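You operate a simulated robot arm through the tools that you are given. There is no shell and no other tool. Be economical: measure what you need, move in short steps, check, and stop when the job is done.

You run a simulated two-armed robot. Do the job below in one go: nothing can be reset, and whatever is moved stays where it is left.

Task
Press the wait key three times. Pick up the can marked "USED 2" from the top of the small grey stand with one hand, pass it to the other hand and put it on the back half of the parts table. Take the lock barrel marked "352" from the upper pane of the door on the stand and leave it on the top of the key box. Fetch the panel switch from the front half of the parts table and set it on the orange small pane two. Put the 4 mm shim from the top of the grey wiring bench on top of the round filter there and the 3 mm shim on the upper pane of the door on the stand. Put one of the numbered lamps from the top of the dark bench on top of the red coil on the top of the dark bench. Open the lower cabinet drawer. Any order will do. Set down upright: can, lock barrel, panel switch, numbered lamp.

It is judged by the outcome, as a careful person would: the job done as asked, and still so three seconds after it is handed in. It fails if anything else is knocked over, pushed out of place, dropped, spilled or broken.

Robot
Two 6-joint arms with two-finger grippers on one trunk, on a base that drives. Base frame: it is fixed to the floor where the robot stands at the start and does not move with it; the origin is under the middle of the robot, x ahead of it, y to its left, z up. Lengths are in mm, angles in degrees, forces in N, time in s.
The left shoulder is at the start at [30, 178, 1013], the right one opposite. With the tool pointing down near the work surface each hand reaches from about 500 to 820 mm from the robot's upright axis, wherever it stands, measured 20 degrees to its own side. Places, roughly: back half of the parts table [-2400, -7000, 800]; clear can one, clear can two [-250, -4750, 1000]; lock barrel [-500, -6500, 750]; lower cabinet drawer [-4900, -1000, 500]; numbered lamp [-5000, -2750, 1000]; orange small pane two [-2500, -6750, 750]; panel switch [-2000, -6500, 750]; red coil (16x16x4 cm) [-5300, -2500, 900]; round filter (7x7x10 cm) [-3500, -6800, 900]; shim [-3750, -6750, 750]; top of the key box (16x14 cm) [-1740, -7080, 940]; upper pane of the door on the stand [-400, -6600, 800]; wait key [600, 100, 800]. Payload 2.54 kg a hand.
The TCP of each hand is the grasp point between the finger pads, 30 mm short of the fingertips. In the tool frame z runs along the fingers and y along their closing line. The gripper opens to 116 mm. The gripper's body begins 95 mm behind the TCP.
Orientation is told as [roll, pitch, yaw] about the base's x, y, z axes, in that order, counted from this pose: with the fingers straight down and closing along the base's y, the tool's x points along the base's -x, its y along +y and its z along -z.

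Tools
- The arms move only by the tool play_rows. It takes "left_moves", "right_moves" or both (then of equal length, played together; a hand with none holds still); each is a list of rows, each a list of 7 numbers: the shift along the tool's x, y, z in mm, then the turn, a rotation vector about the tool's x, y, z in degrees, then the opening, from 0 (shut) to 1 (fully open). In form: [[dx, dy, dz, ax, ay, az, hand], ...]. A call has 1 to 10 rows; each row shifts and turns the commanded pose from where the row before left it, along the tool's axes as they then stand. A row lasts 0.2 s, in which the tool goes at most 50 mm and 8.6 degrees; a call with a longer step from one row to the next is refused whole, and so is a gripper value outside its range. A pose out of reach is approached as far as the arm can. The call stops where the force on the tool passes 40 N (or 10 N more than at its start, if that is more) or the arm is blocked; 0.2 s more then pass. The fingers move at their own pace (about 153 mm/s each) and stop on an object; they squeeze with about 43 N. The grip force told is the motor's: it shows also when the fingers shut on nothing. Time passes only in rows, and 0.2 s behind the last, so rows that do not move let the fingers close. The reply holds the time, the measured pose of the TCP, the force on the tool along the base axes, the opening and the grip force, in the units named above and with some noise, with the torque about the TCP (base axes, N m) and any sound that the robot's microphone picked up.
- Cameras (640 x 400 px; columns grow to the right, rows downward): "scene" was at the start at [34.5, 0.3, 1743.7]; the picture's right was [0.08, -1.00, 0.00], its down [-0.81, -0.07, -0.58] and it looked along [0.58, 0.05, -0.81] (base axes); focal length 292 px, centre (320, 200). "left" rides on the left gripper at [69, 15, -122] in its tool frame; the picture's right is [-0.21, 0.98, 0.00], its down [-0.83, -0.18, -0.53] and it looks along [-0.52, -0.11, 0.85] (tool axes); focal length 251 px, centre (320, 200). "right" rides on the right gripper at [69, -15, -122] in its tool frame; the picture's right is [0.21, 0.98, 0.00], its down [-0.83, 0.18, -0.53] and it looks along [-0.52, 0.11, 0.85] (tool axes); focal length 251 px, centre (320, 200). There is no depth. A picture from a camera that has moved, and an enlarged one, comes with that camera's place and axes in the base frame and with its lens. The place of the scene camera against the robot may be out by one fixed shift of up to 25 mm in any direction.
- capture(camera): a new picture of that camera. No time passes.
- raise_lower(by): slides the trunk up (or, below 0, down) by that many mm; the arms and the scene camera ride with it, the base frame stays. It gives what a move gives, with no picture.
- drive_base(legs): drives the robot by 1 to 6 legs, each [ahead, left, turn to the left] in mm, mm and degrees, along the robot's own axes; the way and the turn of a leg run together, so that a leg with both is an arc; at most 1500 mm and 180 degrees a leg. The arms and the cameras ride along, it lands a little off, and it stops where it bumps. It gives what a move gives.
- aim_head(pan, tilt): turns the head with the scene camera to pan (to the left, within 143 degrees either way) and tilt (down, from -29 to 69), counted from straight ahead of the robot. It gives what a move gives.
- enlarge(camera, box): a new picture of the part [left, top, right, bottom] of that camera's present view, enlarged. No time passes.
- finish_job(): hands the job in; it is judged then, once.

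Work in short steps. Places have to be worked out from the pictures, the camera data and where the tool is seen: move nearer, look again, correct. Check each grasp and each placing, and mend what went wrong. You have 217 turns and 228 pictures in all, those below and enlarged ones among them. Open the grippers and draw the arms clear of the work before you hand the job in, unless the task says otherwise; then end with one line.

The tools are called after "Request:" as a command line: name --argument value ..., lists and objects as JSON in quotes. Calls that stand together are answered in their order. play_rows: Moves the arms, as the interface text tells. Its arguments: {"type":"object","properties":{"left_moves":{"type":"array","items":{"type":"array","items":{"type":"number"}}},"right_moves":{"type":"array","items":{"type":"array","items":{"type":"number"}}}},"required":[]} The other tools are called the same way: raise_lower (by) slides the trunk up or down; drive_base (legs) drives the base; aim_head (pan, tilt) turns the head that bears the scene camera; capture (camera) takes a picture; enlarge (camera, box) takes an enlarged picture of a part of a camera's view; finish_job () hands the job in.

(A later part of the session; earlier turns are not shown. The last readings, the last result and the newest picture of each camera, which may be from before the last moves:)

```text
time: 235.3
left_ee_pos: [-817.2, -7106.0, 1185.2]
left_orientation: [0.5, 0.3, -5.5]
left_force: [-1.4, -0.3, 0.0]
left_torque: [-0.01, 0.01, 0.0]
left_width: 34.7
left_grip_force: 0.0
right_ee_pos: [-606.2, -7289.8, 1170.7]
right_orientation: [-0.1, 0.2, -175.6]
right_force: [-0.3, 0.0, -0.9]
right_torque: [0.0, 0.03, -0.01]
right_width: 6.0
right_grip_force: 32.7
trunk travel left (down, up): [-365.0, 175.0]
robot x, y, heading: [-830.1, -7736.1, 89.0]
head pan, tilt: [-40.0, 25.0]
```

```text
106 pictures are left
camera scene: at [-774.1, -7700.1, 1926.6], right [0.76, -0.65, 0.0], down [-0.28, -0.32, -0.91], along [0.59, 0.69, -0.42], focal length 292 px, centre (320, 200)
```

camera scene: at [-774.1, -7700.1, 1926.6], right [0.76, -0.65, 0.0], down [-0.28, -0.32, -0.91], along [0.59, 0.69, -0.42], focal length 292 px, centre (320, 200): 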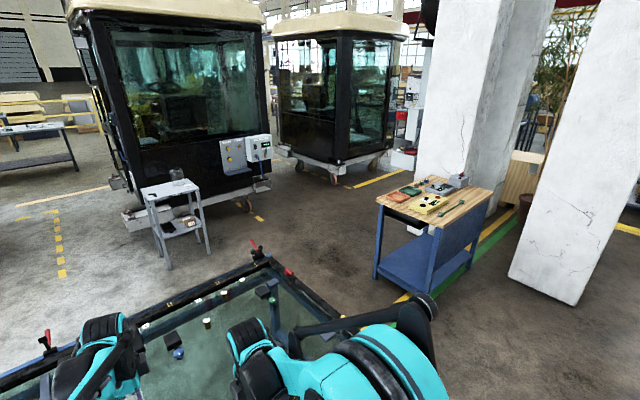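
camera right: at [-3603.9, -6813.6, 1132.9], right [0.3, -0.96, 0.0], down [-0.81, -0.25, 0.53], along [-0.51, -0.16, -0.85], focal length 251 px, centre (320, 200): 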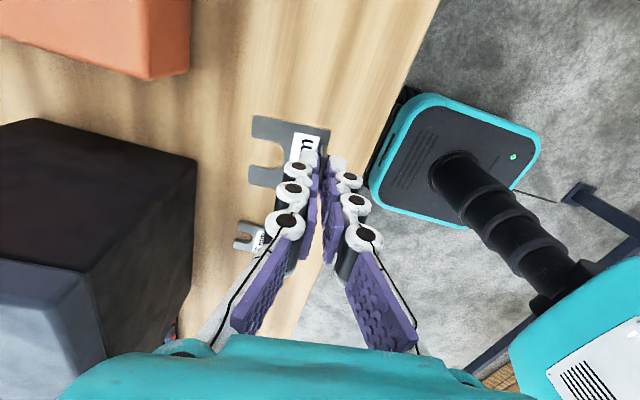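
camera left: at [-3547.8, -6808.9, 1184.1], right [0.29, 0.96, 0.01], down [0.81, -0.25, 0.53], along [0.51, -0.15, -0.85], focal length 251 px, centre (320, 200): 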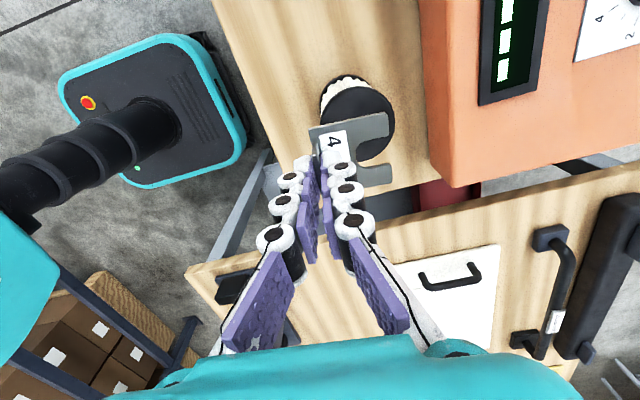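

The gap past the door is over a metre wide. I drive around to the door's front side and turn to face it.

Request:
drive_base --legs '[[0, -1380, 0], [1000, 0, 0], [950, 0, 0], [0, 0, 179], [50, -1050, 0]]'

Request:
aim_head --pan 0 --tilt 45

Request:
capture --camera "scene"

```text
time: 263.9
left_ee_pos: [-497.1, -6478.7, 1183.7]
left_orientation: [0.4, 0.2, 175.4]
left_force: [0.5, 0.1, -0.2]
left_torque: [-0.04, -0.02, 0.0]
left_width: 34.6
left_grip_force: 0.0
right_ee_pos: [-711.8, -6297.9, 1170.8]
right_orientation: [-0.2, 0.1, 5.3]
right_force: [0.0, -0.3, -0.4]
right_torque: [0.02, 0.0, -0.02]
right_width: 6.0
right_grip_force: 32.4
trunk travel left (down, up): [-365.0, 175.0]
robot x, y, heading: [-500.1, -5846.2, -90.0]
head pan, tilt: [-40.0, 25.0]
```

```text
time: 264.9
left_ee_pos: [-497.0, -6479.3, 1183.6]
left_orientation: [0.5, 0.2, 175.4]
left_force: [-0.1, 0.3, 0.3]
left_torque: [0.01, -0.02, -0.01]
left_width: 34.8
left_grip_force: 0.1
right_ee_pos: [-711.3, -6296.6, 1169.8]
right_orientation: [-0.3, 0.1, 5.3]
right_force: [0.0, 1.2, -0.7]
right_torque: [0.01, -0.02, 0.04]
right_width: 5.7
right_grip_force: 32.1
trunk travel left (down, up): [-365.0, 175.0]
robot x, y, heading: [-504.7, -5844.9, -89.8]
head pan, tilt: [0.0, 45.0]
```

```text
105 pictures are left
camera scene: at [-508.7, -5906.1, 1896.1], right [-1.0, 0.0, 0.0], down [0.0, 0.71, -0.71], along [0.0, -0.71, -0.71], focal length 292 px, centre (320, 200)
```

scene: 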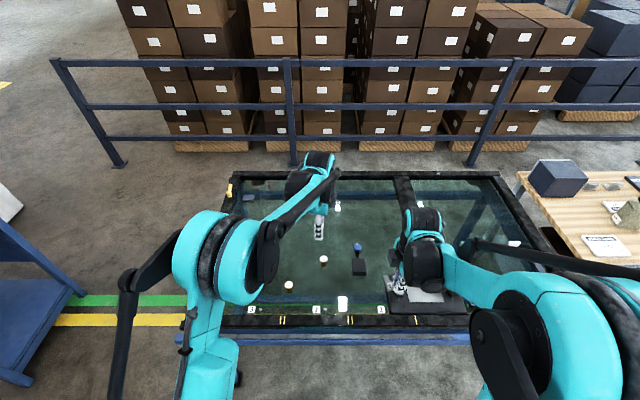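

The door is before me. I enlarge it to find lock barrel "352" and free space.

Request:
enlarge --camera "scene" --box '[220, 170, 400, 330]'

Request:
enlarge --camera "scene" --box '[270, 240, 380, 320]'

Request:
capture --camera "left"

Request:
capture --camera "right"

```text
2.50 times, centred on (310, 250) of scene
camera zoom: at [-508.7, -5906.1, 1896.1], right [-1.0, 0.0, 0.0], down [0.0, 0.71, -0.71], along [0.0, -0.71, -0.71], focal length 730 px, centre (345, 75)
```

zoom: 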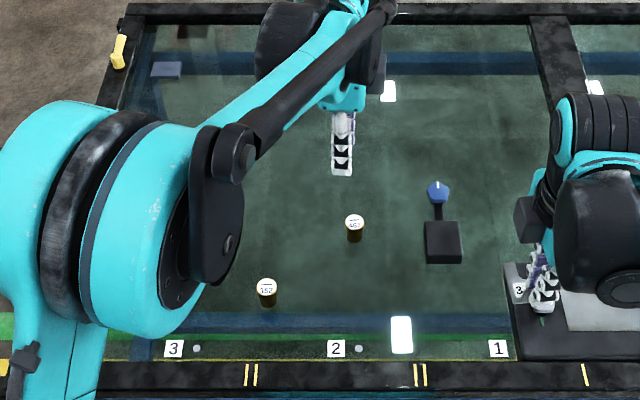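

```text
5.00 times, centred on (325, 280) of scene
camera zoom: at [-508.7, -5906.1, 1896.1], right [-1.0, 0.0, 0.0], down [0.0, 0.71, -0.71], along [0.0, -0.71, -0.71], focal length 1461 px, centre (295, -200)
```

zoom: 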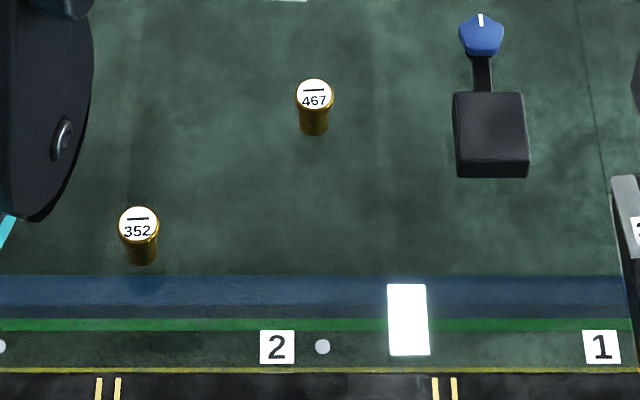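

```text
102 pictures are left
camera left: at [-430.3, -6498.8, 1306.4], right [-0.29, -0.96, 0.01], down [-0.81, 0.25, 0.53], along [-0.51, 0.15, -0.85], focal length 251 px, centre (320, 200)
```

left: 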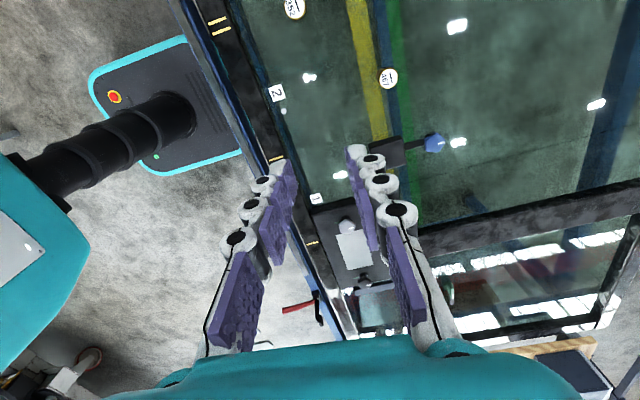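

```text
101 pictures are left
camera right: at [-777.9, -6317.8, 1294.0], right [-0.3, 0.95, 0.0], down [0.81, 0.26, 0.53], along [0.51, 0.16, -0.85], focal length 251 px, centre (320, 200)
```

right: 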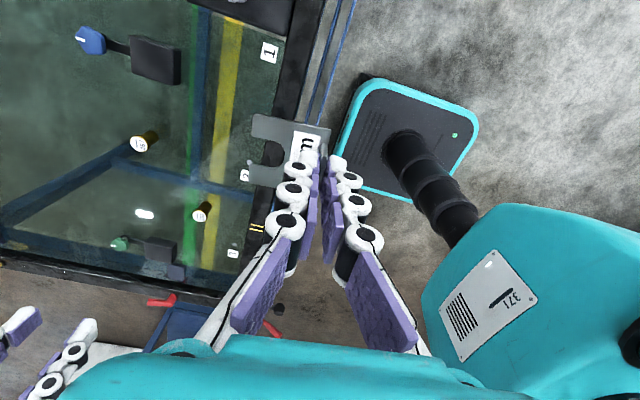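

Lock barrel "352" triangulates to ≈(-376,-6476), top ≈817. First the shim: I move the left hand aside to the left and bring the right hand over a free patch of the upper pane near (-520,-6490).

Request:
play_rows --left_moves '[[35, 0, 0, 0, 0, 0, 0.4], [35, 0, 0, 0, 0, 0, 0.4], [35, 0, 0, 0, 0, 0, 0.4], [35, 0, 0, 0, 0, 0, 0.4], [35, 0, 0, 0, 0, 0, 0.4], [35, 0, 0, 0, 0, 0, 0.4], [35, 0, 0, 0, 0, 0, 0.4], [0, 0, 0, 0, 0, 0, 0.4], [0, 0, 0, 0, 0, 0, 0.4]]' --right_moves '[[-21.6, -23.3, 30, 0, 0, 0, 0], [-21.6, -23.3, 30, 0, 0, 0, 0], [-21.6, -23.3, 30, 0, 0, 0, 0], [-21.6, -23.3, 30, 0, 0, 0, 0], [-21.6, -23.3, 30, 0, 0, 0, 0], [-21.6, -23.3, 30, 0, 0, 0, 0], [-21.6, -23.3, 30, 0, 0, 0, 0], [-21.6, -23.3, 30, 0, 0, 0, 0], [0, 0, 0, 0, 0, 0, 0]]'

Request:
capture --camera "right"

Request:
enlarge --camera "scene" --box '[240, 210, 400, 330]'

```text
time: 266.9
left_ee_pos: [-253.6, -6496.9, 1185.6]
left_orientation: [0.4, 0.2, 175.3]
left_force: [-0.7, 1.1, 0.2]
left_torque: [-0.03, -0.01, 0.03]
left_width: 46.2
left_grip_force: 0.0
right_ee_pos: [-521.2, -6467.4, 932.3]
right_orientation: [-0.3, 0.0, 5.4]
right_force: [-0.7, 0.2, -0.8]
right_torque: [0.04, -0.01, 0.0]
right_width: 6.2
right_grip_force: 32.9
trunk travel left (down, up): [-365.0, 175.0]
robot x, y, heading: [-501.0, -5845.4, -89.7]
head pan, tilt: [0.0, 45.0]
```

```text
100 pictures are left
camera right: at [-587.8, -6488.1, 1054.9], right [-0.3, 0.95, 0.0], down [0.81, 0.26, 0.53], along [0.51, 0.16, -0.85], focal length 251 px, centre (320, 200)
```

right: 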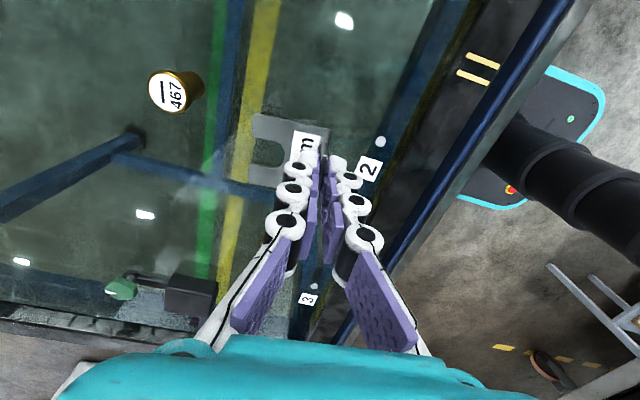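

```text
3.33 times, centred on (320, 270) of scene
camera zoom: at [-508.3, -5905.0, 1896.2], right [-1.0, 0.0, 0.0], down [0.0, 0.71, -0.71], along [0.0, -0.71, -0.71], focal length 974 px, centre (320, -33)
```

zoom: 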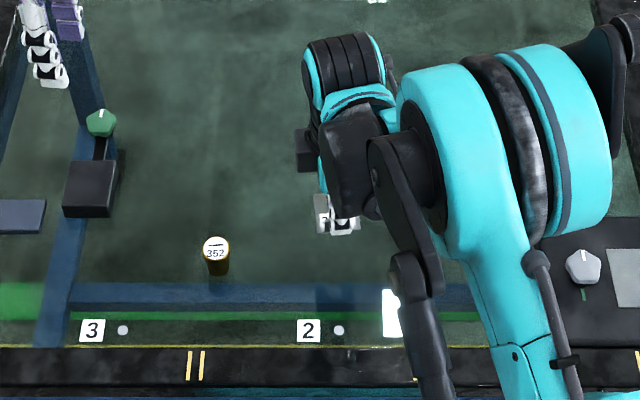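

Clear patch confirmed. I lower the shim toward the glass.

Request:
play_rows --right_moves '[[0, 0, 30, 0, 0, 0, 0], [0, 0, 30, 0, 0, 0, 0], [0, 0, 8, 0, 0, 0, 0], [0, 0, 4, 0, 0, 0, 0], [0, 0, 3, 0, 0, 0, 0], [0, 0, 3, 0, 0, 0, 0], [0, 0, 0, 0, 0, 0, 0]]'

Request:
capture --camera "right"

```text
time: 268.6
left_ee_pos: [-253.2, -6496.3, 1185.8]
left_orientation: [0.4, 0.2, 175.5]
left_force: [0.4, 0.2, 0.3]
left_torque: [0.0, -0.01, 0.03]
left_width: 46.5
left_grip_force: 0.0
right_ee_pos: [-521.0, -6467.6, 852.7]
right_orientation: [-0.2, 0.1, 5.3]
right_force: [0.7, -0.3, 0.0]
right_torque: [0.0, 0.01, 0.02]
right_width: 6.0
right_grip_force: 32.5
trunk travel left (down, up): [-365.0, 175.0]
robot x, y, heading: [-499.8, -5851.7, -90.1]
head pan, tilt: [0.0, 45.0]
```

```text
98 pictures are left
camera right: at [-588.6, -6489.2, 976.2], right [-0.3, 0.95, 0.0], down [0.81, 0.26, 0.53], along [0.51, 0.16, -0.85], focal length 251 px, centre (320, 200)
```

right: 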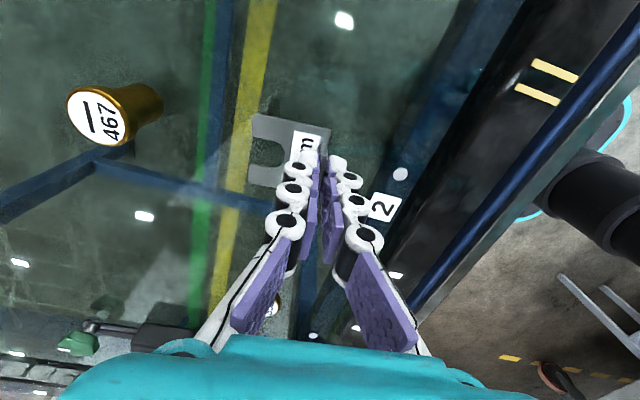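

Continue in small steps to the glass.

Request:
play_rows --right_moves '[[0, 0, 3, 0, 0, 0, 0], [0, 0, 3, 0, 0, 0, 0], [0, 0, 2, 0, 0, 0, 0], [0, 0, 0, 0, 0, 0, 0]]'

Request:
play_rows --right_moves '[[0, 0, 2, 0, 0, 0, 0], [0, 0, 2, 0, 0, 0, 0], [0, 0, 0, 0, 0, 0, 0]]'

```text
time: 269.6
left_ee_pos: [-253.3, -6497.0, 1185.7]
left_orientation: [0.4, 0.0, 175.3]
left_force: [0.3, 0.0, 0.8]
left_torque: [0.01, -0.02, 0.01]
left_width: 46.4
left_grip_force: 0.0
right_ee_pos: [-522.2, -6467.8, 843.7]
right_orientation: [-0.2, 0.1, 5.3]
right_force: [-1.0, 0.4, -0.8]
right_torque: [0.02, -0.02, -0.01]
right_width: 6.0
right_grip_force: 32.0
trunk travel left (down, up): [-365.0, 175.0]
robot x, y, heading: [-500.5, -5849.0, -89.5]
head pan, tilt: [0.0, 45.0]
```

```text
time: 270.4
left_ee_pos: [-253.8, -6498.3, 1185.0]
left_orientation: [0.4, 0.2, 175.4]
left_force: [0.4, 0.2, -0.3]
left_torque: [-0.01, 0.01, -0.02]
left_width: 46.4
left_grip_force: 0.0
right_ee_pos: [-522.5, -6469.0, 840.4]
right_orientation: [-0.2, 0.1, 5.3]
right_force: [-0.3, 0.0, -0.2]
right_torque: [0.01, -0.01, 0.01]
right_width: 5.9
right_grip_force: 32.5
trunk travel left (down, up): [-365.0, 175.0]
robot x, y, heading: [-500.7, -5849.2, -90.0]
head pan, tilt: [0.0, 45.0]
```

Glass should be ≈785; continue.

Request:
play_rows --right_moves '[[0, 0, 2, 0, 0, 0, 0], [0, 0, 2, 0, 0, 0, 0], [0, 0, 2, 0, 0, 0, 0], [0, 0, 0, 0, 0, 0, 0]]'

Request:
play_rows --right_moves '[[0, 0, 2, 0, 0, 0, 0], [0, 0, 1.5, 0, 0, 0, 0], [0, 0, 0, 0, 0, 0, 0]]'

```text
time: 271.4
left_ee_pos: [-254.5, -6497.7, 1185.0]
left_orientation: [0.5, 0.1, 175.4]
left_force: [-0.1, 0.2, -0.2]
left_torque: [0.0, -0.02, -0.02]
left_width: 46.6
left_grip_force: 0.0
right_ee_pos: [-521.5, -6468.4, 835.9]
right_orientation: [-0.2, 0.2, 5.3]
right_force: [0.4, 0.2, -0.8]
right_torque: [0.02, -0.01, -0.01]
right_width: 6.3
right_grip_force: 32.1
trunk travel left (down, up): [-365.0, 175.0]
robot x, y, heading: [-498.7, -5848.9, -90.1]
head pan, tilt: [0.0, 45.0]
```

```text
time: 272.1
left_ee_pos: [-253.7, -6496.7, 1186.0]
left_orientation: [0.4, 0.1, 175.4]
left_force: [-0.1, -0.6, -0.6]
left_torque: [0.01, 0.0, -0.01]
left_width: 46.3
left_grip_force: 0.0
right_ee_pos: [-521.4, -6467.2, 831.2]
right_orientation: [-0.1, 0.1, 5.3]
right_force: [0.1, -0.7, 0.3]
right_torque: [0.03, -0.02, 0.03]
right_width: 5.8
right_grip_force: 31.8
trunk travel left (down, up): [-365.0, 175.0]
robot x, y, heading: [-498.5, -5845.8, -89.9]
head pan, tilt: [0.0, 45.0]
```

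Continue with 1.5 mm steps.

Request:
play_rows --right_moves '[[0, 0, 1.5, 0, 0, 0, 0], [0, 0, 1.5, 0, 0, 0, 0], [0, 0, 1, 0, 0, 0, 0], [0, 0, 0, 0, 0, 0, 0]]'

Request:
capture --camera "right"

```text
time: 273.1
left_ee_pos: [-254.1, -6497.1, 1185.6]
left_orientation: [0.4, 0.1, 175.4]
left_force: [0.2, 0.2, -0.2]
left_torque: [-0.01, 0.01, -0.02]
left_width: 46.6
left_grip_force: 0.1
right_ee_pos: [-522.8, -6468.3, 828.5]
right_orientation: [-0.2, 0.0, 5.2]
right_force: [0.1, 0.4, -1.7]
right_torque: [0.03, 0.01, 0.01]
right_width: 5.9
right_grip_force: 31.7
trunk travel left (down, up): [-365.0, 175.0]
robot x, y, heading: [-498.1, -5849.0, -90.1]
head pan, tilt: [0.0, 45.0]
```

```text
97 pictures are left
camera right: at [-588.9, -6489.0, 951.4], right [-0.3, 0.95, 0.0], down [0.81, 0.26, 0.53], along [0.51, 0.16, -0.85], focal length 251 px, centre (320, 200)
```

right: 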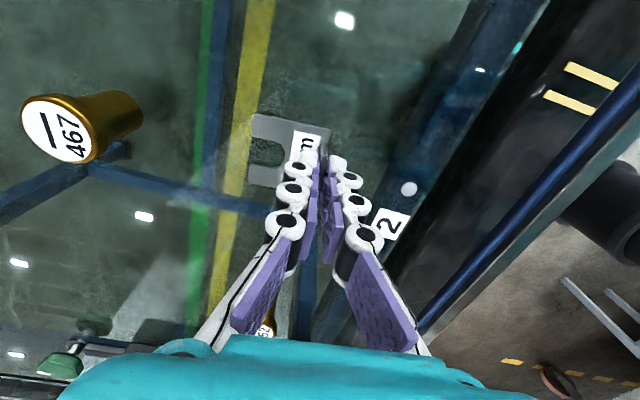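

Still free; a few more small steps.

Request:
play_rows --right_moves '[[0, 0, 1.5, 0, 0, 0, 0], [0, 0, 1.5, 0, 0, 0, 0], [0, 0, 1, 0, 0, 0, 0], [0, 0, 0, 0, 0, 0, 0]]'

Request:
play_rows --right_moves '[[0, 0, 1.5, 0, 0, 0, 0], [0, 0, 1.5, 0, 0, 0, 0], [0, 0, 1, 0, 0, 0, 0], [0, 0, 0, 0, 0, 0, 0]]'

```text
time: 274.1
left_ee_pos: [-254.1, -6496.0, 1185.7]
left_orientation: [0.4, 0.3, 175.5]
left_force: [0.9, 0.2, 0.2]
left_torque: [0.0, 0.02, -0.02]
left_width: 46.2
left_grip_force: 0.0
right_ee_pos: [-523.1, -6467.8, 826.2]
right_orientation: [-0.4, 0.0, 5.2]
right_force: [-0.5, -9.7, 25.5]
right_torque: [-0.29, -0.11, -0.07]
right_width: 6.1
right_grip_force: 32.0
trunk travel left (down, up): [-365.0, 175.0]
robot x, y, heading: [-500.2, -5851.2, -89.9]
head pan, tilt: [0.0, 45.0]
```

```text
time: 275.1
left_ee_pos: [-254.1, -6496.4, 1186.0]
left_orientation: [0.4, 0.2, 175.4]
left_force: [0.5, -0.2, 0.2]
left_torque: [0.02, 0.03, -0.01]
left_width: 46.4
left_grip_force: 0.0
right_ee_pos: [-521.7, -6464.3, 823.9]
right_orientation: [-0.3, 0.1, 5.3]
right_force: [-1.7, -7.9, 24.9]
right_torque: [-0.26, 0.07, -0.02]
right_width: 5.9
right_grip_force: 31.4
right hand out of reach, approached as far as the arm can: row 2
trunk travel left (down, up): [-365.0, 175.0]
robot x, y, heading: [-502.6, -5847.2, -90.0]
head pan, tilt: [0.0, 45.0]
```

Contact. Relieve, open, and rise with the right hand.

Request:
play_rows --right_moves '[[0, 0, -3, 0, 0, 0, 0], [0, 0, 0, 0, 0, 0, 0.12], [0, 0, 0, 0, 0, 0, 0.25], [0, 0, 0, 0, 0, 0, 0.25], [0, 0, -15, 0, 0, 0, 0.25], [0, 0, -30, 0, 0, 0, 0.3], [0, 0, -40, 0, 0, 0, 0.3], [0, 0, -45, 0, 0, 0, 0.3], [0, 0, -45, 0, 0, 0, 0.3]]'

Request:
capture --camera "right"

```text
time: 277.1
left_ee_pos: [-253.1, -6496.1, 1186.4]
left_orientation: [0.4, 0.2, 175.4]
left_force: [0.5, -0.1, -0.1]
left_torque: [0.0, 0.01, 0.03]
left_width: 46.5
left_grip_force: 0.0
right_ee_pos: [-519.6, -6466.1, 1003.6]
right_orientation: [-0.2, 0.0, 5.3]
right_force: [-0.3, 1.1, -0.5]
right_torque: [-0.04, 0.03, 0.0]
right_width: 34.6
right_grip_force: 0.0
trunk travel left (down, up): [-365.0, 175.0]
robot x, y, heading: [-501.8, -5848.0, -89.5]
head pan, tilt: [0.0, 45.0]
```

```text
96 pictures are left
camera right: at [-586.6, -6485.3, 1126.5], right [-0.3, 0.95, 0.0], down [0.81, 0.26, 0.53], along [0.51, 0.16, -0.85], focal length 251 px, centre (320, 200)
```

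right: 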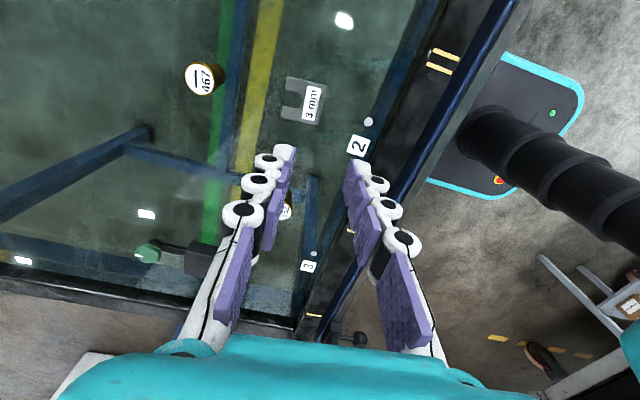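

The 3 mm shim lies flat on the upper pane. Now I move the right hand away and bring the left over barrel "352" at ≈(-376,-6472).

Request:
play_rows --right_moves '[[40, 0, -15, 0, 0, 0, 0.3], [40, 0, -15, 0, 0, 0, 0.3], [40, 0, -15, 0, 0, 0, 0.3], [40, 0, -15, 0, 0, 0, 0.3], [20, 0, 0, 0, 0, 0, 0.3], [0, 0, 0, 0, 0, 0, 0.3], [0, 0, 0, 0, 0, 0, 0.3], [0, 0, 0, 0, 0, 0, 0.3]]' --left_moves '[[-17.8, -2, 36.6, 0, 0, 0, 0.5], [-17.8, -2, 36.6, 0, 0, 0, 0.5], [-17.8, -2, 36.6, 0, 0, 0, 0.5], [-17.8, -2, 36.6, 0, 0, 0, 0.5], [-17.8, -2, 36.6, 0, 0, 0, 0.5], [-17.8, -2, 36.6, 0, 0, 0, 0.5], [-17.8, -2, 36.6, 0, 0, 0, 0.5], [0, 0, 0, 0, 0, 0, 0.5]]'

Request:
capture --camera "left"

```text
time: 278.9
left_ee_pos: [-376.2, -6472.5, 928.0]
left_orientation: [0.3, 0.1, 175.5]
left_force: [0.8, -0.3, 0.1]
left_torque: [-0.02, -0.03, -0.02]
left_width: 57.9
left_grip_force: 0.1
right_ee_pos: [-698.2, -6483.3, 1061.4]
right_orientation: [-0.2, 0.1, 5.3]
right_force: [-0.1, 0.3, -0.6]
right_torque: [-0.03, -0.01, -0.04]
right_width: 34.9
right_grip_force: 0.1
trunk travel left (down, up): [-365.0, 175.0]
robot x, y, heading: [-497.7, -5851.6, -89.9]
head pan, tilt: [0.0, 45.0]
```

```text
95 pictures are left
camera left: at [-309.6, -6494.3, 1050.3], right [-0.29, -0.96, 0.01], down [-0.81, 0.25, 0.53], along [-0.51, 0.15, -0.85], focal length 251 px, centre (320, 200)
```

left: 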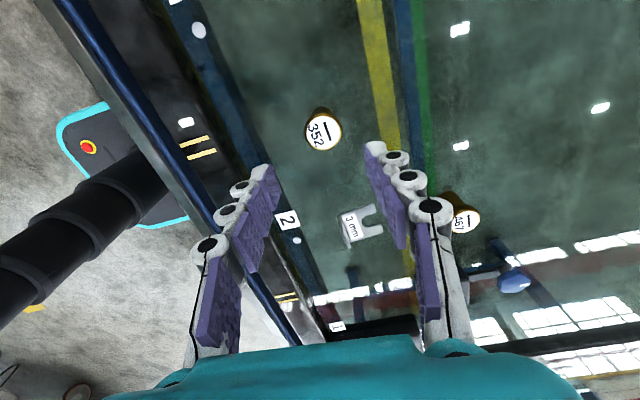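

Barrel top at ≈(-374,-6479). I adjust 5 mm and descend around it to TCP z≈822.

Request:
play_rows --left_moves '[[1.5, 5.5, 30, 0, 0, 0, 0.5], [0, 0, 30, 0, 0, 0, 0.5], [0, 0, 20, 0, 0, 0, 0.5], [0, 0, 0, 0, 0, 0, 0.5]]'

Request:
capture --camera "left"

```text
time: 279.9
left_ee_pos: [-374.0, -6481.7, 848.2]
left_orientation: [0.4, 0.2, 175.4]
left_force: [0.7, 0.4, 1.1]
left_torque: [0.03, 0.01, 0.01]
left_width: 58.1
left_grip_force: 0.0
right_ee_pos: [-698.7, -6483.2, 1062.4]
right_orientation: [-0.2, 0.1, 5.3]
right_force: [0.0, -0.5, 0.4]
right_torque: [-0.02, 0.01, 0.04]
right_width: 35.1
right_grip_force: 0.1
trunk travel left (down, up): [-365.0, 175.0]
robot x, y, heading: [-503.4, -5852.3, -89.8]
head pan, tilt: [0.0, 45.0]
```

```text
94 pictures are left
camera left: at [-307.4, -6501.6, 970.1], right [-0.29, -0.96, 0.01], down [-0.81, 0.25, 0.53], along [-0.51, 0.15, -0.85], focal length 251 px, centre (320, 200)
```

left: 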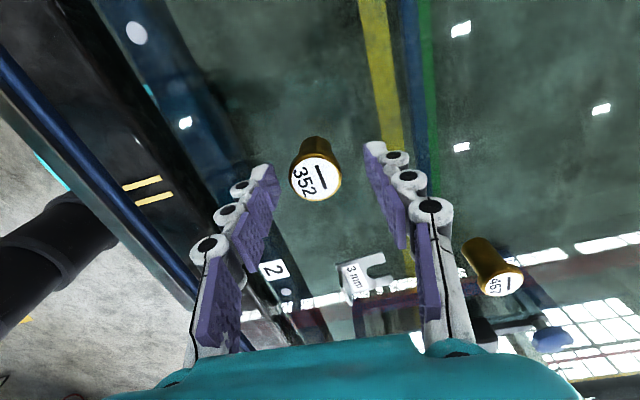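

Barrel is between the fingers. Descend 26 mm more and close.

Request:
play_rows --left_moves '[[0, 0, 14, 0, 0, 0, 0.5], [0, 0, 10, 0, 0, 0, 0.5], [0, 0, 0, 0, 0, 0, 0.5]]'

Request:
play_rows --left_moves '[[0, 0, 0, 0, 0, 0, 0.3], [0, 0, 0, 0, 0, 0, 0.1], [0, 0, 0, 0, 0, 0, 0.1], [0, 0, 0, 0, 0, 0, 0.1]]'

Request:
capture --camera "left"

```text
time: 280.8
left_ee_pos: [-374.9, -6483.4, 823.1]
left_orientation: [0.3, 0.1, 175.4]
left_force: [0.0, -0.6, -0.1]
left_torque: [0.01, -0.01, 0.02]
left_width: 58.1
left_grip_force: 0.0
right_ee_pos: [-698.9, -6484.0, 1061.8]
right_orientation: [-0.2, 0.1, 5.4]
right_force: [0.0, -0.9, -0.7]
right_torque: [0.02, 0.0, -0.02]
right_width: 34.8
right_grip_force: 0.0
trunk travel left (down, up): [-365.0, 175.0]
robot x, y, heading: [-500.4, -5851.4, -89.9]
head pan, tilt: [0.0, 45.0]
```

```text
time: 281.8
left_ee_pos: [-374.8, -6482.4, 822.1]
left_orientation: [0.3, 0.2, 175.4]
left_force: [-0.2, -0.2, 0.4]
left_torque: [-0.03, -0.02, 0.02]
left_width: 30.4
left_grip_force: 43.5
right_ee_pos: [-698.6, -6482.8, 1061.2]
right_orientation: [-0.3, 0.1, 5.3]
right_force: [-0.8, 0.7, -0.6]
right_torque: [0.03, -0.03, 0.03]
right_width: 34.8
right_grip_force: 0.0
trunk travel left (down, up): [-365.0, 175.0]
robot x, y, heading: [-499.2, -5850.8, -89.7]
head pan, tilt: [0.0, 45.0]
```

```text
93 pictures are left
camera left: at [-307.6, -6503.1, 945.4], right [-0.29, -0.96, 0.01], down [-0.81, 0.25, 0.53], along [-0.51, 0.15, -0.85], focal length 251 px, centre (320, 200)
```

left: 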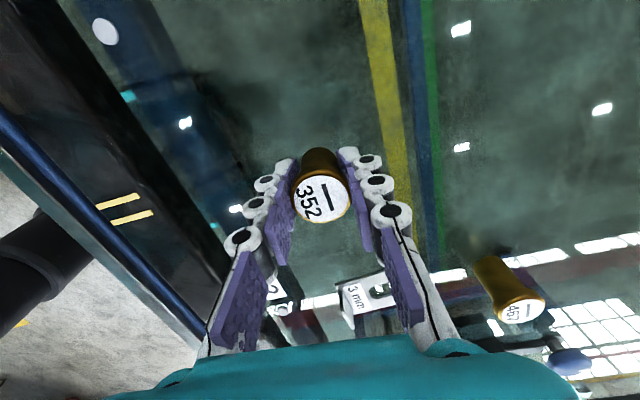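

Barrel "352" gripped. I lift it high and drive around to behind the parts table's key box.

Request:
play_rows --left_moves '[[0, 0, -20, 0, 0, 0, 0.1], [0, 0, -40, 0, 0, 0, 0.1], [0, 0, -45, 0, 0, 0, 0.1], [0, 0, -45, 0, 0, 0, 0.1], [0, 0, -45, 0, 0, 0, 0.1], [0, 0, -45, 0, 0, 0, 0.1], [0, 0, -45, 0, 0, 0, 0.1], [0, 0, -45, 0, 0, 0, 0.1]]' --right_moves '[[0, 0, 0, 0, 0, 0, 0.3], [0, 0, -20, 0, 0, 0, 0.3], [0, 0, -20, 0, 0, 0, 0.3], [0, 0, -20, 0, 0, 0, 0.3], [0, 20, -20, 0, 0, 0, 0.3], [0, 20, -20, 0, 0, 0, 0.3], [0, 20, 0, 0, 0, 0, 0.3], [0, 20, 0, 0, 0, 0, 0.3]]'

Request:
drive_base --legs '[[0, 1050, 0], [0, 0, 180], [-950, 0, 0], [-930, 0, 0], [0, 1055, 0], [0, 1055, 0]]'

Request:
capture --camera "left"

Request:
capture --camera "scene"

```text
time: 283.6
left_ee_pos: [-375.5, -6482.1, 1155.7]
left_orientation: [0.5, 0.1, 175.4]
left_force: [0.5, 0.1, -0.4]
left_torque: [-0.06, 0.03, -0.01]
left_width: 30.6
left_grip_force: 43.0
right_ee_pos: [-708.1, -6400.8, 1162.9]
right_orientation: [-0.3, 0.1, 5.3]
right_force: [-0.4, 0.0, 0.1]
right_torque: [-0.03, 0.02, -0.01]
right_width: 34.7
right_grip_force: 0.1
trunk travel left (down, up): [-365.0, 175.0]
robot x, y, heading: [-500.8, -5848.1, -89.7]
head pan, tilt: [0.0, 45.0]
```

```text
time: 315.3
left_ee_pos: [-1645.6, -7184.0, 1155.0]
left_orientation: [0.4, 0.1, -1.2]
left_force: [0.1, -0.5, -1.3]
left_torque: [0.01, 0.01, 0.02]
left_width: 29.8
left_grip_force: 43.1
right_ee_pos: [-1308.6, -7244.4, 1162.0]
right_orientation: [-0.2, 0.1, -171.1]
right_force: [-0.3, 0.1, -0.7]
right_torque: [0.0, -0.01, 0.02]
right_width: 35.1
right_grip_force: 0.1
trunk travel left (down, up): [-365.0, 175.0]
robot x, y, heading: [-1483.7, -7809.9, 93.7]
head pan, tilt: [0.0, 45.0]
```

```text
92 pictures are left
camera left: at [-1714.4, -7167.7, 1276.5], right [0.23, 0.97, 0.01], down [0.82, -0.2, 0.53], along [0.52, -0.12, -0.85], focal length 251 px, centre (320, 200)
```

left: 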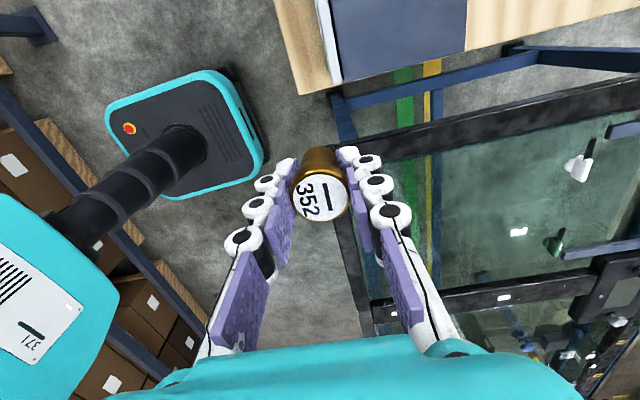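

```text
91 pictures are left
camera scene: at [-1495.5, -7763.2, 1896.1], right [1.0, 0.06, 0.0], down [0.04, -0.71, -0.71], along [-0.04, 0.71, -0.71], focal length 292 px, centre (320, 200)
```

scene: 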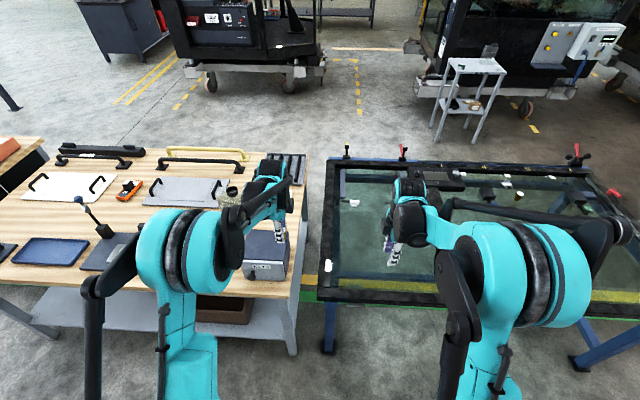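

I'm behind the key box. I straighten up and move a bit closer, then look.

Request:
drive_base --legs '[[0, 0, -3.7], [70, 80, 0]]'

Request:
capture --camera "left"

Request:
enlarge --camera "scene" --box '[200, 190, 360, 310]'

```text
time: 316.9
left_ee_pos: [-1684.0, -7101.8, 1154.2]
left_orientation: [0.5, 0.1, -5.1]
left_force: [-0.2, 0.6, -2.8]
left_torque: [-0.01, -0.04, -0.02]
left_width: 30.2
left_grip_force: 42.7
right_ee_pos: [-1351.1, -7187.0, 1160.9]
right_orientation: [-0.2, 0.1, -175.2]
right_force: [0.0, 0.6, 0.5]
right_torque: [0.0, 0.0, 0.0]
right_width: 34.6
right_grip_force: 0.1
trunk travel left (down, up): [-365.0, 175.0]
robot x, y, heading: [-1561.7, -7739.6, 89.6]
head pan, tilt: [0.0, 45.0]
```

```text
90 pictures are left
camera left: at [-1750.6, -7082.7, 1276.4], right [0.3, 0.95, 0.01], down [0.81, -0.26, 0.53], along [0.51, -0.15, -0.85], focal length 251 px, centre (320, 200)
```

left: 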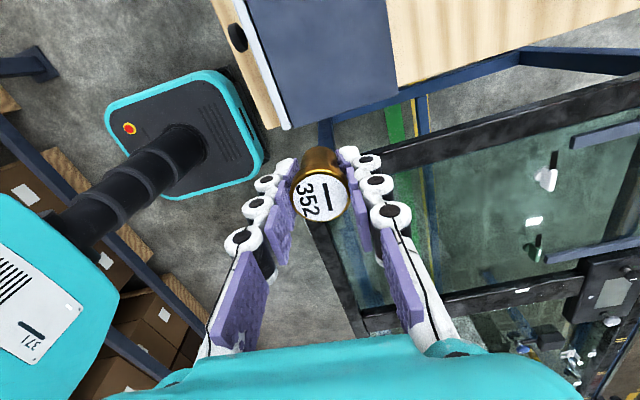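

```text
3.33 times, centred on (280, 250) of scene
camera zoom: at [-1572.6, -7692.3, 1896.1], right [1.0, -0.01, 0.0], down [0.0, -0.71, -0.71], along [0.0, 0.71, -0.71], focal length 974 px, centre (453, 33)
```

zoom: 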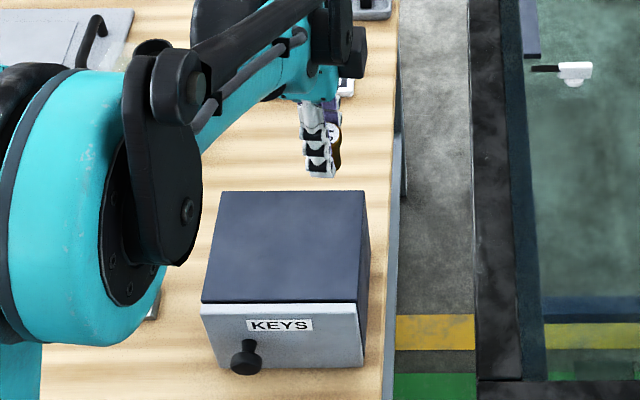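

Key box top centre ≈(-1748,-7077), z≈940. I move over it and lower to 28 mm above.

Request:
play_rows --left_moves '[[22, 6.4, 0, 0, 0, 0, 0.1], [22, 6.4, 0, 0, 0, 0, 0.1], [22, 6.4, 20, 0, 0, 0, 0.1], [0, 0, 40, 0, 0, 0, 0.1], [0, 0, 40, 0, 0, 0, 0.1], [0, 0, 40, 0, 0, 0, 0.1], [0, 0, 0, 0, 0, 0, 0.1]]'

Request:
capture --camera "left"

Request:
enlarge --camera "scene" --box '[200, 190, 360, 310]'

```text
time: 318.5
left_ee_pos: [-1747.4, -7078.2, 1011.6]
left_orientation: [0.4, 0.2, -5.0]
left_force: [-0.2, -0.9, -0.8]
left_torque: [-0.02, 0.01, 0.03]
left_width: 30.0
left_grip_force: 43.1
right_ee_pos: [-1349.7, -7186.6, 1161.0]
right_orientation: [-0.3, 0.1, -175.2]
right_force: [-0.6, -1.0, 0.2]
right_torque: [0.01, -0.01, -0.01]
right_width: 34.7
right_grip_force: 0.1
trunk travel left (down, up): [-365.0, 175.0]
robot x, y, heading: [-1562.5, -7739.0, 89.5]
head pan, tilt: [0.0, 45.0]
```

```text
88 pictures are left
camera left: at [-1814.5, -7057.5, 1136.2], right [0.3, 0.95, 0.01], down [0.81, -0.26, 0.53], along [0.51, -0.15, -0.85], focal length 251 px, centre (320, 200)
```

left: 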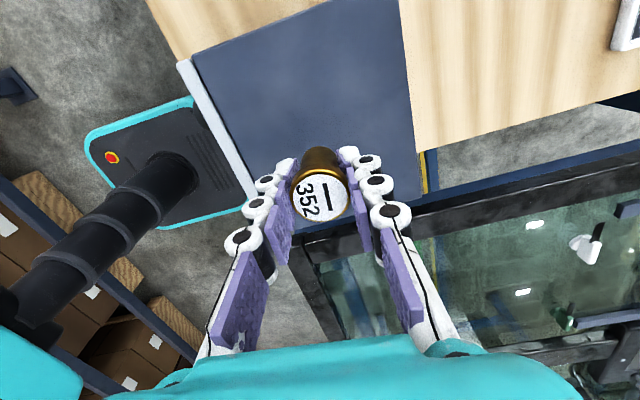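

```text
3.33 times, centred on (280, 250) of scene
camera zoom: at [-1572.0, -7693.3, 1896.1], right [1.0, -0.01, 0.0], down [0.0, -0.71, -0.71], along [0.0, 0.71, -0.71], focal length 974 px, centre (453, 33)
```

zoom: 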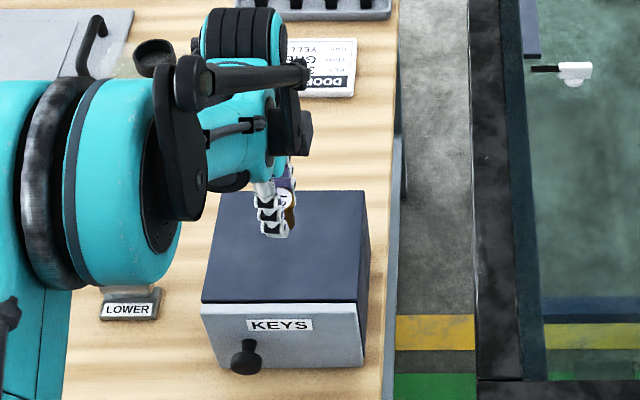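

Centred within the box top. I lower, in small steps at the end.

Request:
play_rows --left_moves '[[4, 4, 12, 0, 0, 0, 0.1], [0, 0, 8, 0, 0, 0, 0.1], [0, 0, 3, 0, 0, 0, 0.1], [0, 0, 2, 0, 0, 0, 0.1], [0, 0, 0, 0, 0, 0, 0.1]]'

Request:
play_rows --left_moves '[[0, 0, 1.5, 0, 0, 0, 0.1], [0, 0, 1.5, 0, 0, 0, 0.1], [0, 0, 0, 0, 0, 0, 0.1]]'

```text
time: 319.7
left_ee_pos: [-1751.0, -7071.3, 989.1]
left_orientation: [0.4, 0.1, -5.0]
left_force: [0.2, -1.1, -1.1]
left_torque: [-0.01, 0.03, 0.04]
left_width: 30.0
left_grip_force: 42.7
right_ee_pos: [-1350.5, -7186.9, 1161.9]
right_orientation: [-0.2, 0.0, -175.2]
right_force: [0.0, -0.7, -0.5]
right_torque: [0.0, 0.03, 0.0]
right_width: 34.8
right_grip_force: 0.0
trunk travel left (down, up): [-365.0, 175.0]
robot x, y, heading: [-1565.4, -7734.0, 89.5]
head pan, tilt: [0.0, 45.0]
```

```text
time: 320.5
left_ee_pos: [-1749.9, -7071.6, 986.1]
left_orientation: [0.4, 0.1, -5.1]
left_force: [-0.1, -0.2, -1.1]
left_torque: [0.03, -0.02, 0.01]
left_width: 30.3
left_grip_force: 42.9
right_ee_pos: [-1350.8, -7187.2, 1161.3]
right_orientation: [-0.2, 0.1, -175.1]
right_force: [0.2, 0.5, -0.4]
right_torque: [0.01, 0.05, 0.02]
right_width: 34.7
right_grip_force: 0.2
trunk travel left (down, up): [-365.0, 175.0]
robot x, y, heading: [-1564.6, -7738.3, 89.7]
head pan, tilt: [0.0, 45.0]
```

Continue down gently.

Request:
play_rows --left_moves '[[0, 0, 1.5, 0, 0, 0, 0.1], [0, 0, 1.5, 0, 0, 0, 0.1], [0, 0, 1, 0, 0, 0, 0.1], [0, 0, 0, 0, 0, 0, 0.1]]'

Request:
capture --camera "left"

```text
time: 321.5
left_ee_pos: [-1751.0, -7072.2, 982.2]
left_orientation: [0.4, 0.1, -5.0]
left_force: [0.9, 0.1, -1.4]
left_torque: [0.0, 0.0, 0.01]
left_width: 29.8
left_grip_force: 43.5
right_ee_pos: [-1350.4, -7186.5, 1162.3]
right_orientation: [-0.2, 0.2, -175.2]
right_force: [0.3, 0.7, 0.2]
right_torque: [0.01, 0.0, -0.02]
right_width: 34.8
right_grip_force: 0.2
trunk travel left (down, up): [-365.0, 175.0]
robot x, y, heading: [-1564.7, -7744.1, 89.9]
head pan, tilt: [0.0, 45.0]
```

```text
86 pictures are left
camera left: at [-1818.4, -7052.8, 1104.5], right [0.3, 0.95, 0.01], down [0.81, -0.26, 0.53], along [0.51, -0.15, -0.85], focal length 251 px, centre (320, 200)
```

left: 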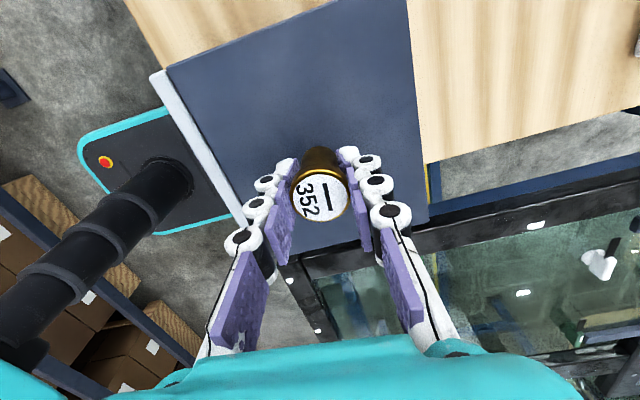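

Request:
play_rows --left_moves '[[0, 0, 1.5, 0, 0, 0, 0.1], [0, 0, 1.5, 0, 0, 0, 0.1], [0, 0, 1, 0, 0, 0, 0.1], [0, 0, 0, 0, 0, 0, 0.1]]'

```text
time: 322.5
left_ee_pos: [-1750.7, -7072.3, 978.7]
left_orientation: [0.5, 0.0, -5.1]
left_force: [1.4, -0.2, -1.2]
left_torque: [0.03, 0.0, 0.01]
left_width: 29.8
left_grip_force: 42.7
right_ee_pos: [-1352.0, -7187.9, 1161.8]
right_orientation: [-0.2, 0.1, -175.2]
right_force: [0.1, 0.3, 0.0]
right_torque: [-0.01, 0.01, 0.0]
right_width: 34.8
right_grip_force: 0.2
trunk travel left (down, up): [-365.0, 175.0]
robot x, y, heading: [-1564.5, -7738.4, 89.6]
head pan, tilt: [0.0, 45.0]
```

No contact at 979 yet; I keep stepping down.

Request:
play_rows --left_moves '[[0, 0, 1.5, 0, 0, 0, 0.1], [0, 0, 1.5, 0, 0, 0, 0.1], [0, 0, 1.5, 0, 0, 0, 0.1], [0, 0, 0, 0, 0, 0, 0.1]]'

Request:
play_rows --left_moves '[[0, 0, 1.5, 0, 0, 0, 0.1], [0, 0, 1.5, 0, 0, 0, 0.1], [0, 0, 0, 0, 0, 0, 0.1]]'

```text
time: 323.5
left_ee_pos: [-1751.5, -7072.5, 974.1]
left_orientation: [0.3, 0.1, -5.0]
left_force: [0.7, -0.9, -1.5]
left_torque: [-0.01, 0.0, 0.02]
left_width: 29.8
left_grip_force: 42.8
right_ee_pos: [-1351.6, -7186.9, 1161.6]
right_orientation: [-0.3, 0.2, -175.2]
right_force: [0.7, -0.3, 0.1]
right_torque: [0.0, 0.01, -0.01]
right_width: 35.1
right_grip_force: 0.1
trunk travel left (down, up): [-365.0, 175.0]
robot x, y, heading: [-1561.6, -7737.8, 89.6]
head pan, tilt: [0.0, 45.0]
```

```text
time: 324.3
left_ee_pos: [-1752.0, -7073.5, 971.0]
left_orientation: [0.3, 0.2, -5.1]
left_force: [0.2, 0.3, -1.0]
left_torque: [0.01, -0.01, 0.01]
left_width: 30.0
left_grip_force: 42.8
right_ee_pos: [-1349.8, -7186.4, 1161.9]
right_orientation: [-0.2, 0.1, -175.2]
right_force: [0.4, 0.2, 1.0]
right_torque: [0.0, 0.02, 0.01]
right_width: 34.4
right_grip_force: 0.0
trunk travel left (down, up): [-365.0, 175.0]
robot x, y, heading: [-1566.0, -7741.4, 89.6]
head pan, tilt: [0.0, 45.0]
```

Continue; contact should come soon.

Request:
play_rows --left_moves '[[0, 0, 1.5, 0, 0, 0, 0.1], [0, 0, 1.5, 0, 0, 0, 0.1], [0, 0, 1.5, 0, 0, 0, 0.1], [0, 0, 0, 0, 0, 0, 0.1]]'

Request:
enlarge --camera "scene" --box '[230, 220, 310, 280]'

```text
time: 325.3
left_ee_pos: [-1751.6, -7073.7, 968.4]
left_orientation: [0.5, 0.1, -5.1]
left_force: [-0.5, 12.4, 29.9]
left_torque: [0.08, -0.09, 0.0]
left_width: 30.0
left_grip_force: 43.5
right_ee_pos: [-1350.8, -7187.3, 1162.7]
right_orientation: [-0.2, 0.1, -175.2]
right_force: [0.5, -1.2, -0.8]
right_torque: [0.01, 0.03, -0.03]
right_width: 34.5
right_grip_force: 0.1
trunk travel left (down, up): [-365.0, 175.0]
robot x, y, heading: [-1564.1, -7733.6, 89.3]
head pan, tilt: [0.0, 45.0]
```

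```text
6.67 times, centred on (270, 250) of scene
camera zoom: at [-1571.1, -7694.7, 1896.3], right [1.0, -0.01, 0.0], down [0.0, -0.71, -0.71], along [0.0, 0.71, -0.71], focal length 1948 px, centre (653, -133)
```

zoom: 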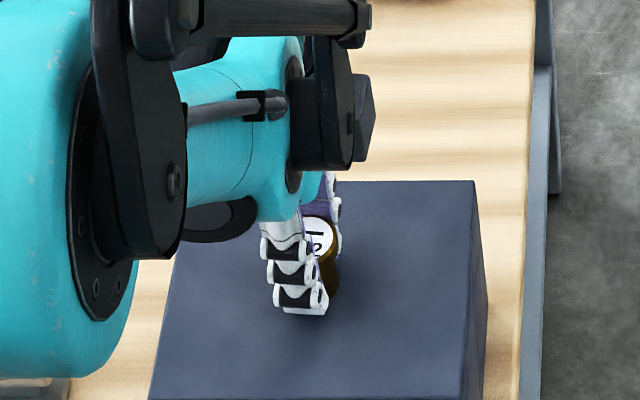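

Contact at last. Relieve, open gently, rise.

Request:
play_rows --left_moves '[[0, 0, -1.5, 0, 0, 0, 0.1], [0, 0, 0, 0, 0, 0, 0.3], [0, 0, 0, 0, 0, 0, 0.45], [0, 0, 0, 0, 0, 0, 0.45], [0, 0, -10, 0, 0, 0, 0.45], [0, 0, -30, 0, 0, 0, 0.45], [0, 0, -40, 0, 0, 0, 0.45], [0, 0, -40, 0, 0, 0, 0.45], [0, 0, -40, 0, 0, 0, 0.45]]'

Request:
capture --camera "left"

Request:
enlarge --camera "scene" --box '[230, 220, 310, 280]'

```text
time: 327.3
left_ee_pos: [-1751.6, -7075.0, 1128.2]
left_orientation: [0.4, 0.2, -5.1]
left_force: [-0.4, 0.1, 0.2]
left_torque: [0.07, 0.01, 0.02]
left_width: 52.1
left_grip_force: 0.1
right_ee_pos: [-1351.5, -7187.2, 1162.0]
right_orientation: [-0.3, 0.1, -175.3]
right_force: [-0.4, -0.3, 0.7]
right_torque: [0.0, 0.0, -0.03]
right_width: 35.1
right_grip_force: 0.1
trunk travel left (down, up): [-365.0, 175.0]
robot x, y, heading: [-1565.8, -7736.2, 89.9]
head pan, tilt: [0.0, 45.0]
```

```text
84 pictures are left
camera left: at [-1818.8, -7054.8, 1251.7], right [0.3, 0.95, 0.01], down [0.81, -0.26, 0.53], along [0.51, -0.15, -0.85], focal length 251 px, centre (320, 200)
```

left: 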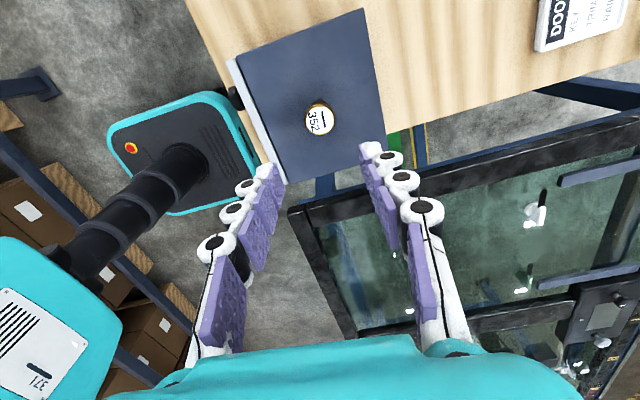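

```text
6.67 times, centred on (270, 250) of scene
camera zoom: at [-1572.0, -7694.2, 1896.1], right [1.0, -0.01, 0.0], down [0.0, -0.71, -0.71], along [0.0, 0.71, -0.71], focal length 1948 px, centre (653, -133)
```

zoom: 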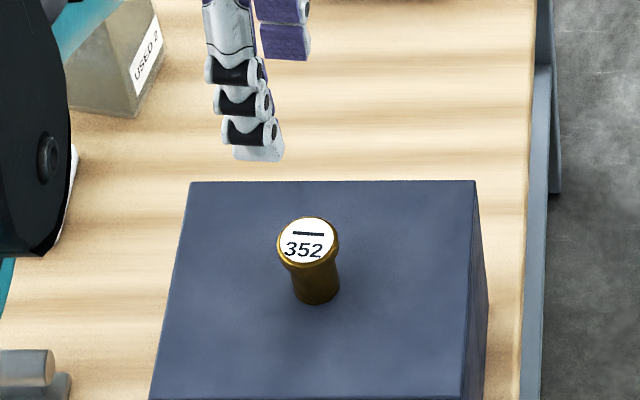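

The barrel stands upright on the key box. I turn both hands back to straight, then drive back along the corridor to the passage.

Request:
play_rows --left_moves '[[0, -15, 0, 0, 0, -8.5, 0.5], [0, -15, 0, 0, 0, -8.5, 0.5], [0, 0, 0, 0, 0, -8.5, 0.5], [0, 0, 0, 0, 0, -8.5, 0.5], [0, 0, 0, 0, 0, -8.5, 0.5], [0, 0, 0, 0, 0, -8.5, 0.5], [0, 0, 0, 0, 0, -8.5, 0.5], [0, 0, 0, 0, 0, -8.5, 0.5], [0, 0, 0, 0, 0, -8.5, 0.5], [0, 0, 0, 0, 0, -8.5, 0.5]]' --right_moves '[[0, 0, 0, 0, 0, 8.5, 0.5], [0, 0, 0, 0, 0, 8.5, 0.5], [0, 0, 0, 0, 0, 8.5, 0.5], [0, 0, 0, 0, 0, 8.5, 0.5], [0, 0, 0, 0, 0, 8.5, 0.5], [0, 0, 0, 0, 0, 8.5, 0.5], [0, 0, 0, 0, 0, 8.5, 0.5], [0, 0, 0, 0, 0, 8.5, 0.5], [0, 0, 0, 0, 0, 8.5, 0.5], [0, 0, 0, 0, 0, 8.5, 0.5]]'

Request:
play_rows --left_moves '[[40, 0, -10, 0, 0, -8.5, 0.5], [40, 0, -10, 0, 0, -1.5, 0.5], [20, 0, 0, 0, 0, 0, 0.5]]' --right_moves '[[20, 0, 0, 0, 0, 8.5, 0.5], [20, 0, 0, 0, 0, 1.5, 0.5], [0, 0, 0, 0, 0, 0, 0.5]]'

Request:
drive_base --legs '[[0, 1250, 0], [0, 1250, 0], [0, 1190, 0]]'

```text
time: 329.5
left_ee_pos: [-1751.5, -7103.9, 1129.6]
left_orientation: [0.3, -0.4, 80.0]
left_force: [0.3, -0.1, -0.6]
left_torque: [0.0, -0.01, 0.0]
left_width: 58.1
left_grip_force: 0.1
right_ee_pos: [-1350.5, -7186.5, 1161.1]
right_orientation: [-0.2, -0.3, 99.7]
right_force: [0.3, -0.3, -0.5]
right_torque: [0.0, -0.02, 0.01]
right_width: 58.1
right_grip_force: 0.0
trunk travel left (down, up): [-365.0, 175.0]
robot x, y, heading: [-1565.3, -7738.3, 89.8]
head pan, tilt: [0.0, 45.0]
```

```text
time: 330.3
left_ee_pos: [-1758.0, -7203.2, 1148.2]
left_orientation: [0.1, -0.3, 90.0]
left_force: [0.3, 0.3, 0.4]
left_torque: [-0.02, 0.0, -0.01]
left_width: 58.2
left_grip_force: 0.0
right_ee_pos: [-1348.1, -7225.9, 1160.7]
right_orientation: [-0.2, -0.2, 89.8]
right_force: [0.8, -0.2, -0.5]
right_torque: [-0.01, -0.01, 0.01]
right_width: 58.1
right_grip_force: 0.0
trunk travel left (down, up): [-365.0, 175.0]
robot x, y, heading: [-1563.2, -7735.9, 89.4]
head pan, tilt: [0.0, 45.0]
```

```text
time: 347.9
left_ee_pos: [-5392.0, -7193.7, 1147.6]
left_orientation: [0.2, -0.5, 90.2]
left_force: [-0.2, -0.2, -0.5]
left_torque: [0.01, -0.02, 0.02]
left_width: 58.0
left_grip_force: 0.0
right_ee_pos: [-4981.9, -7215.3, 1161.6]
right_orientation: [-0.2, -0.2, 90.1]
right_force: [-0.8, -0.2, -0.5]
right_torque: [-0.01, -0.01, 0.01]
right_width: 57.9
right_grip_force: 0.1
trunk travel left (down, up): [-365.0, 175.0]
robot x, y, heading: [-5193.6, -7728.9, 90.3]
head pan, tilt: [0.0, 45.0]
```

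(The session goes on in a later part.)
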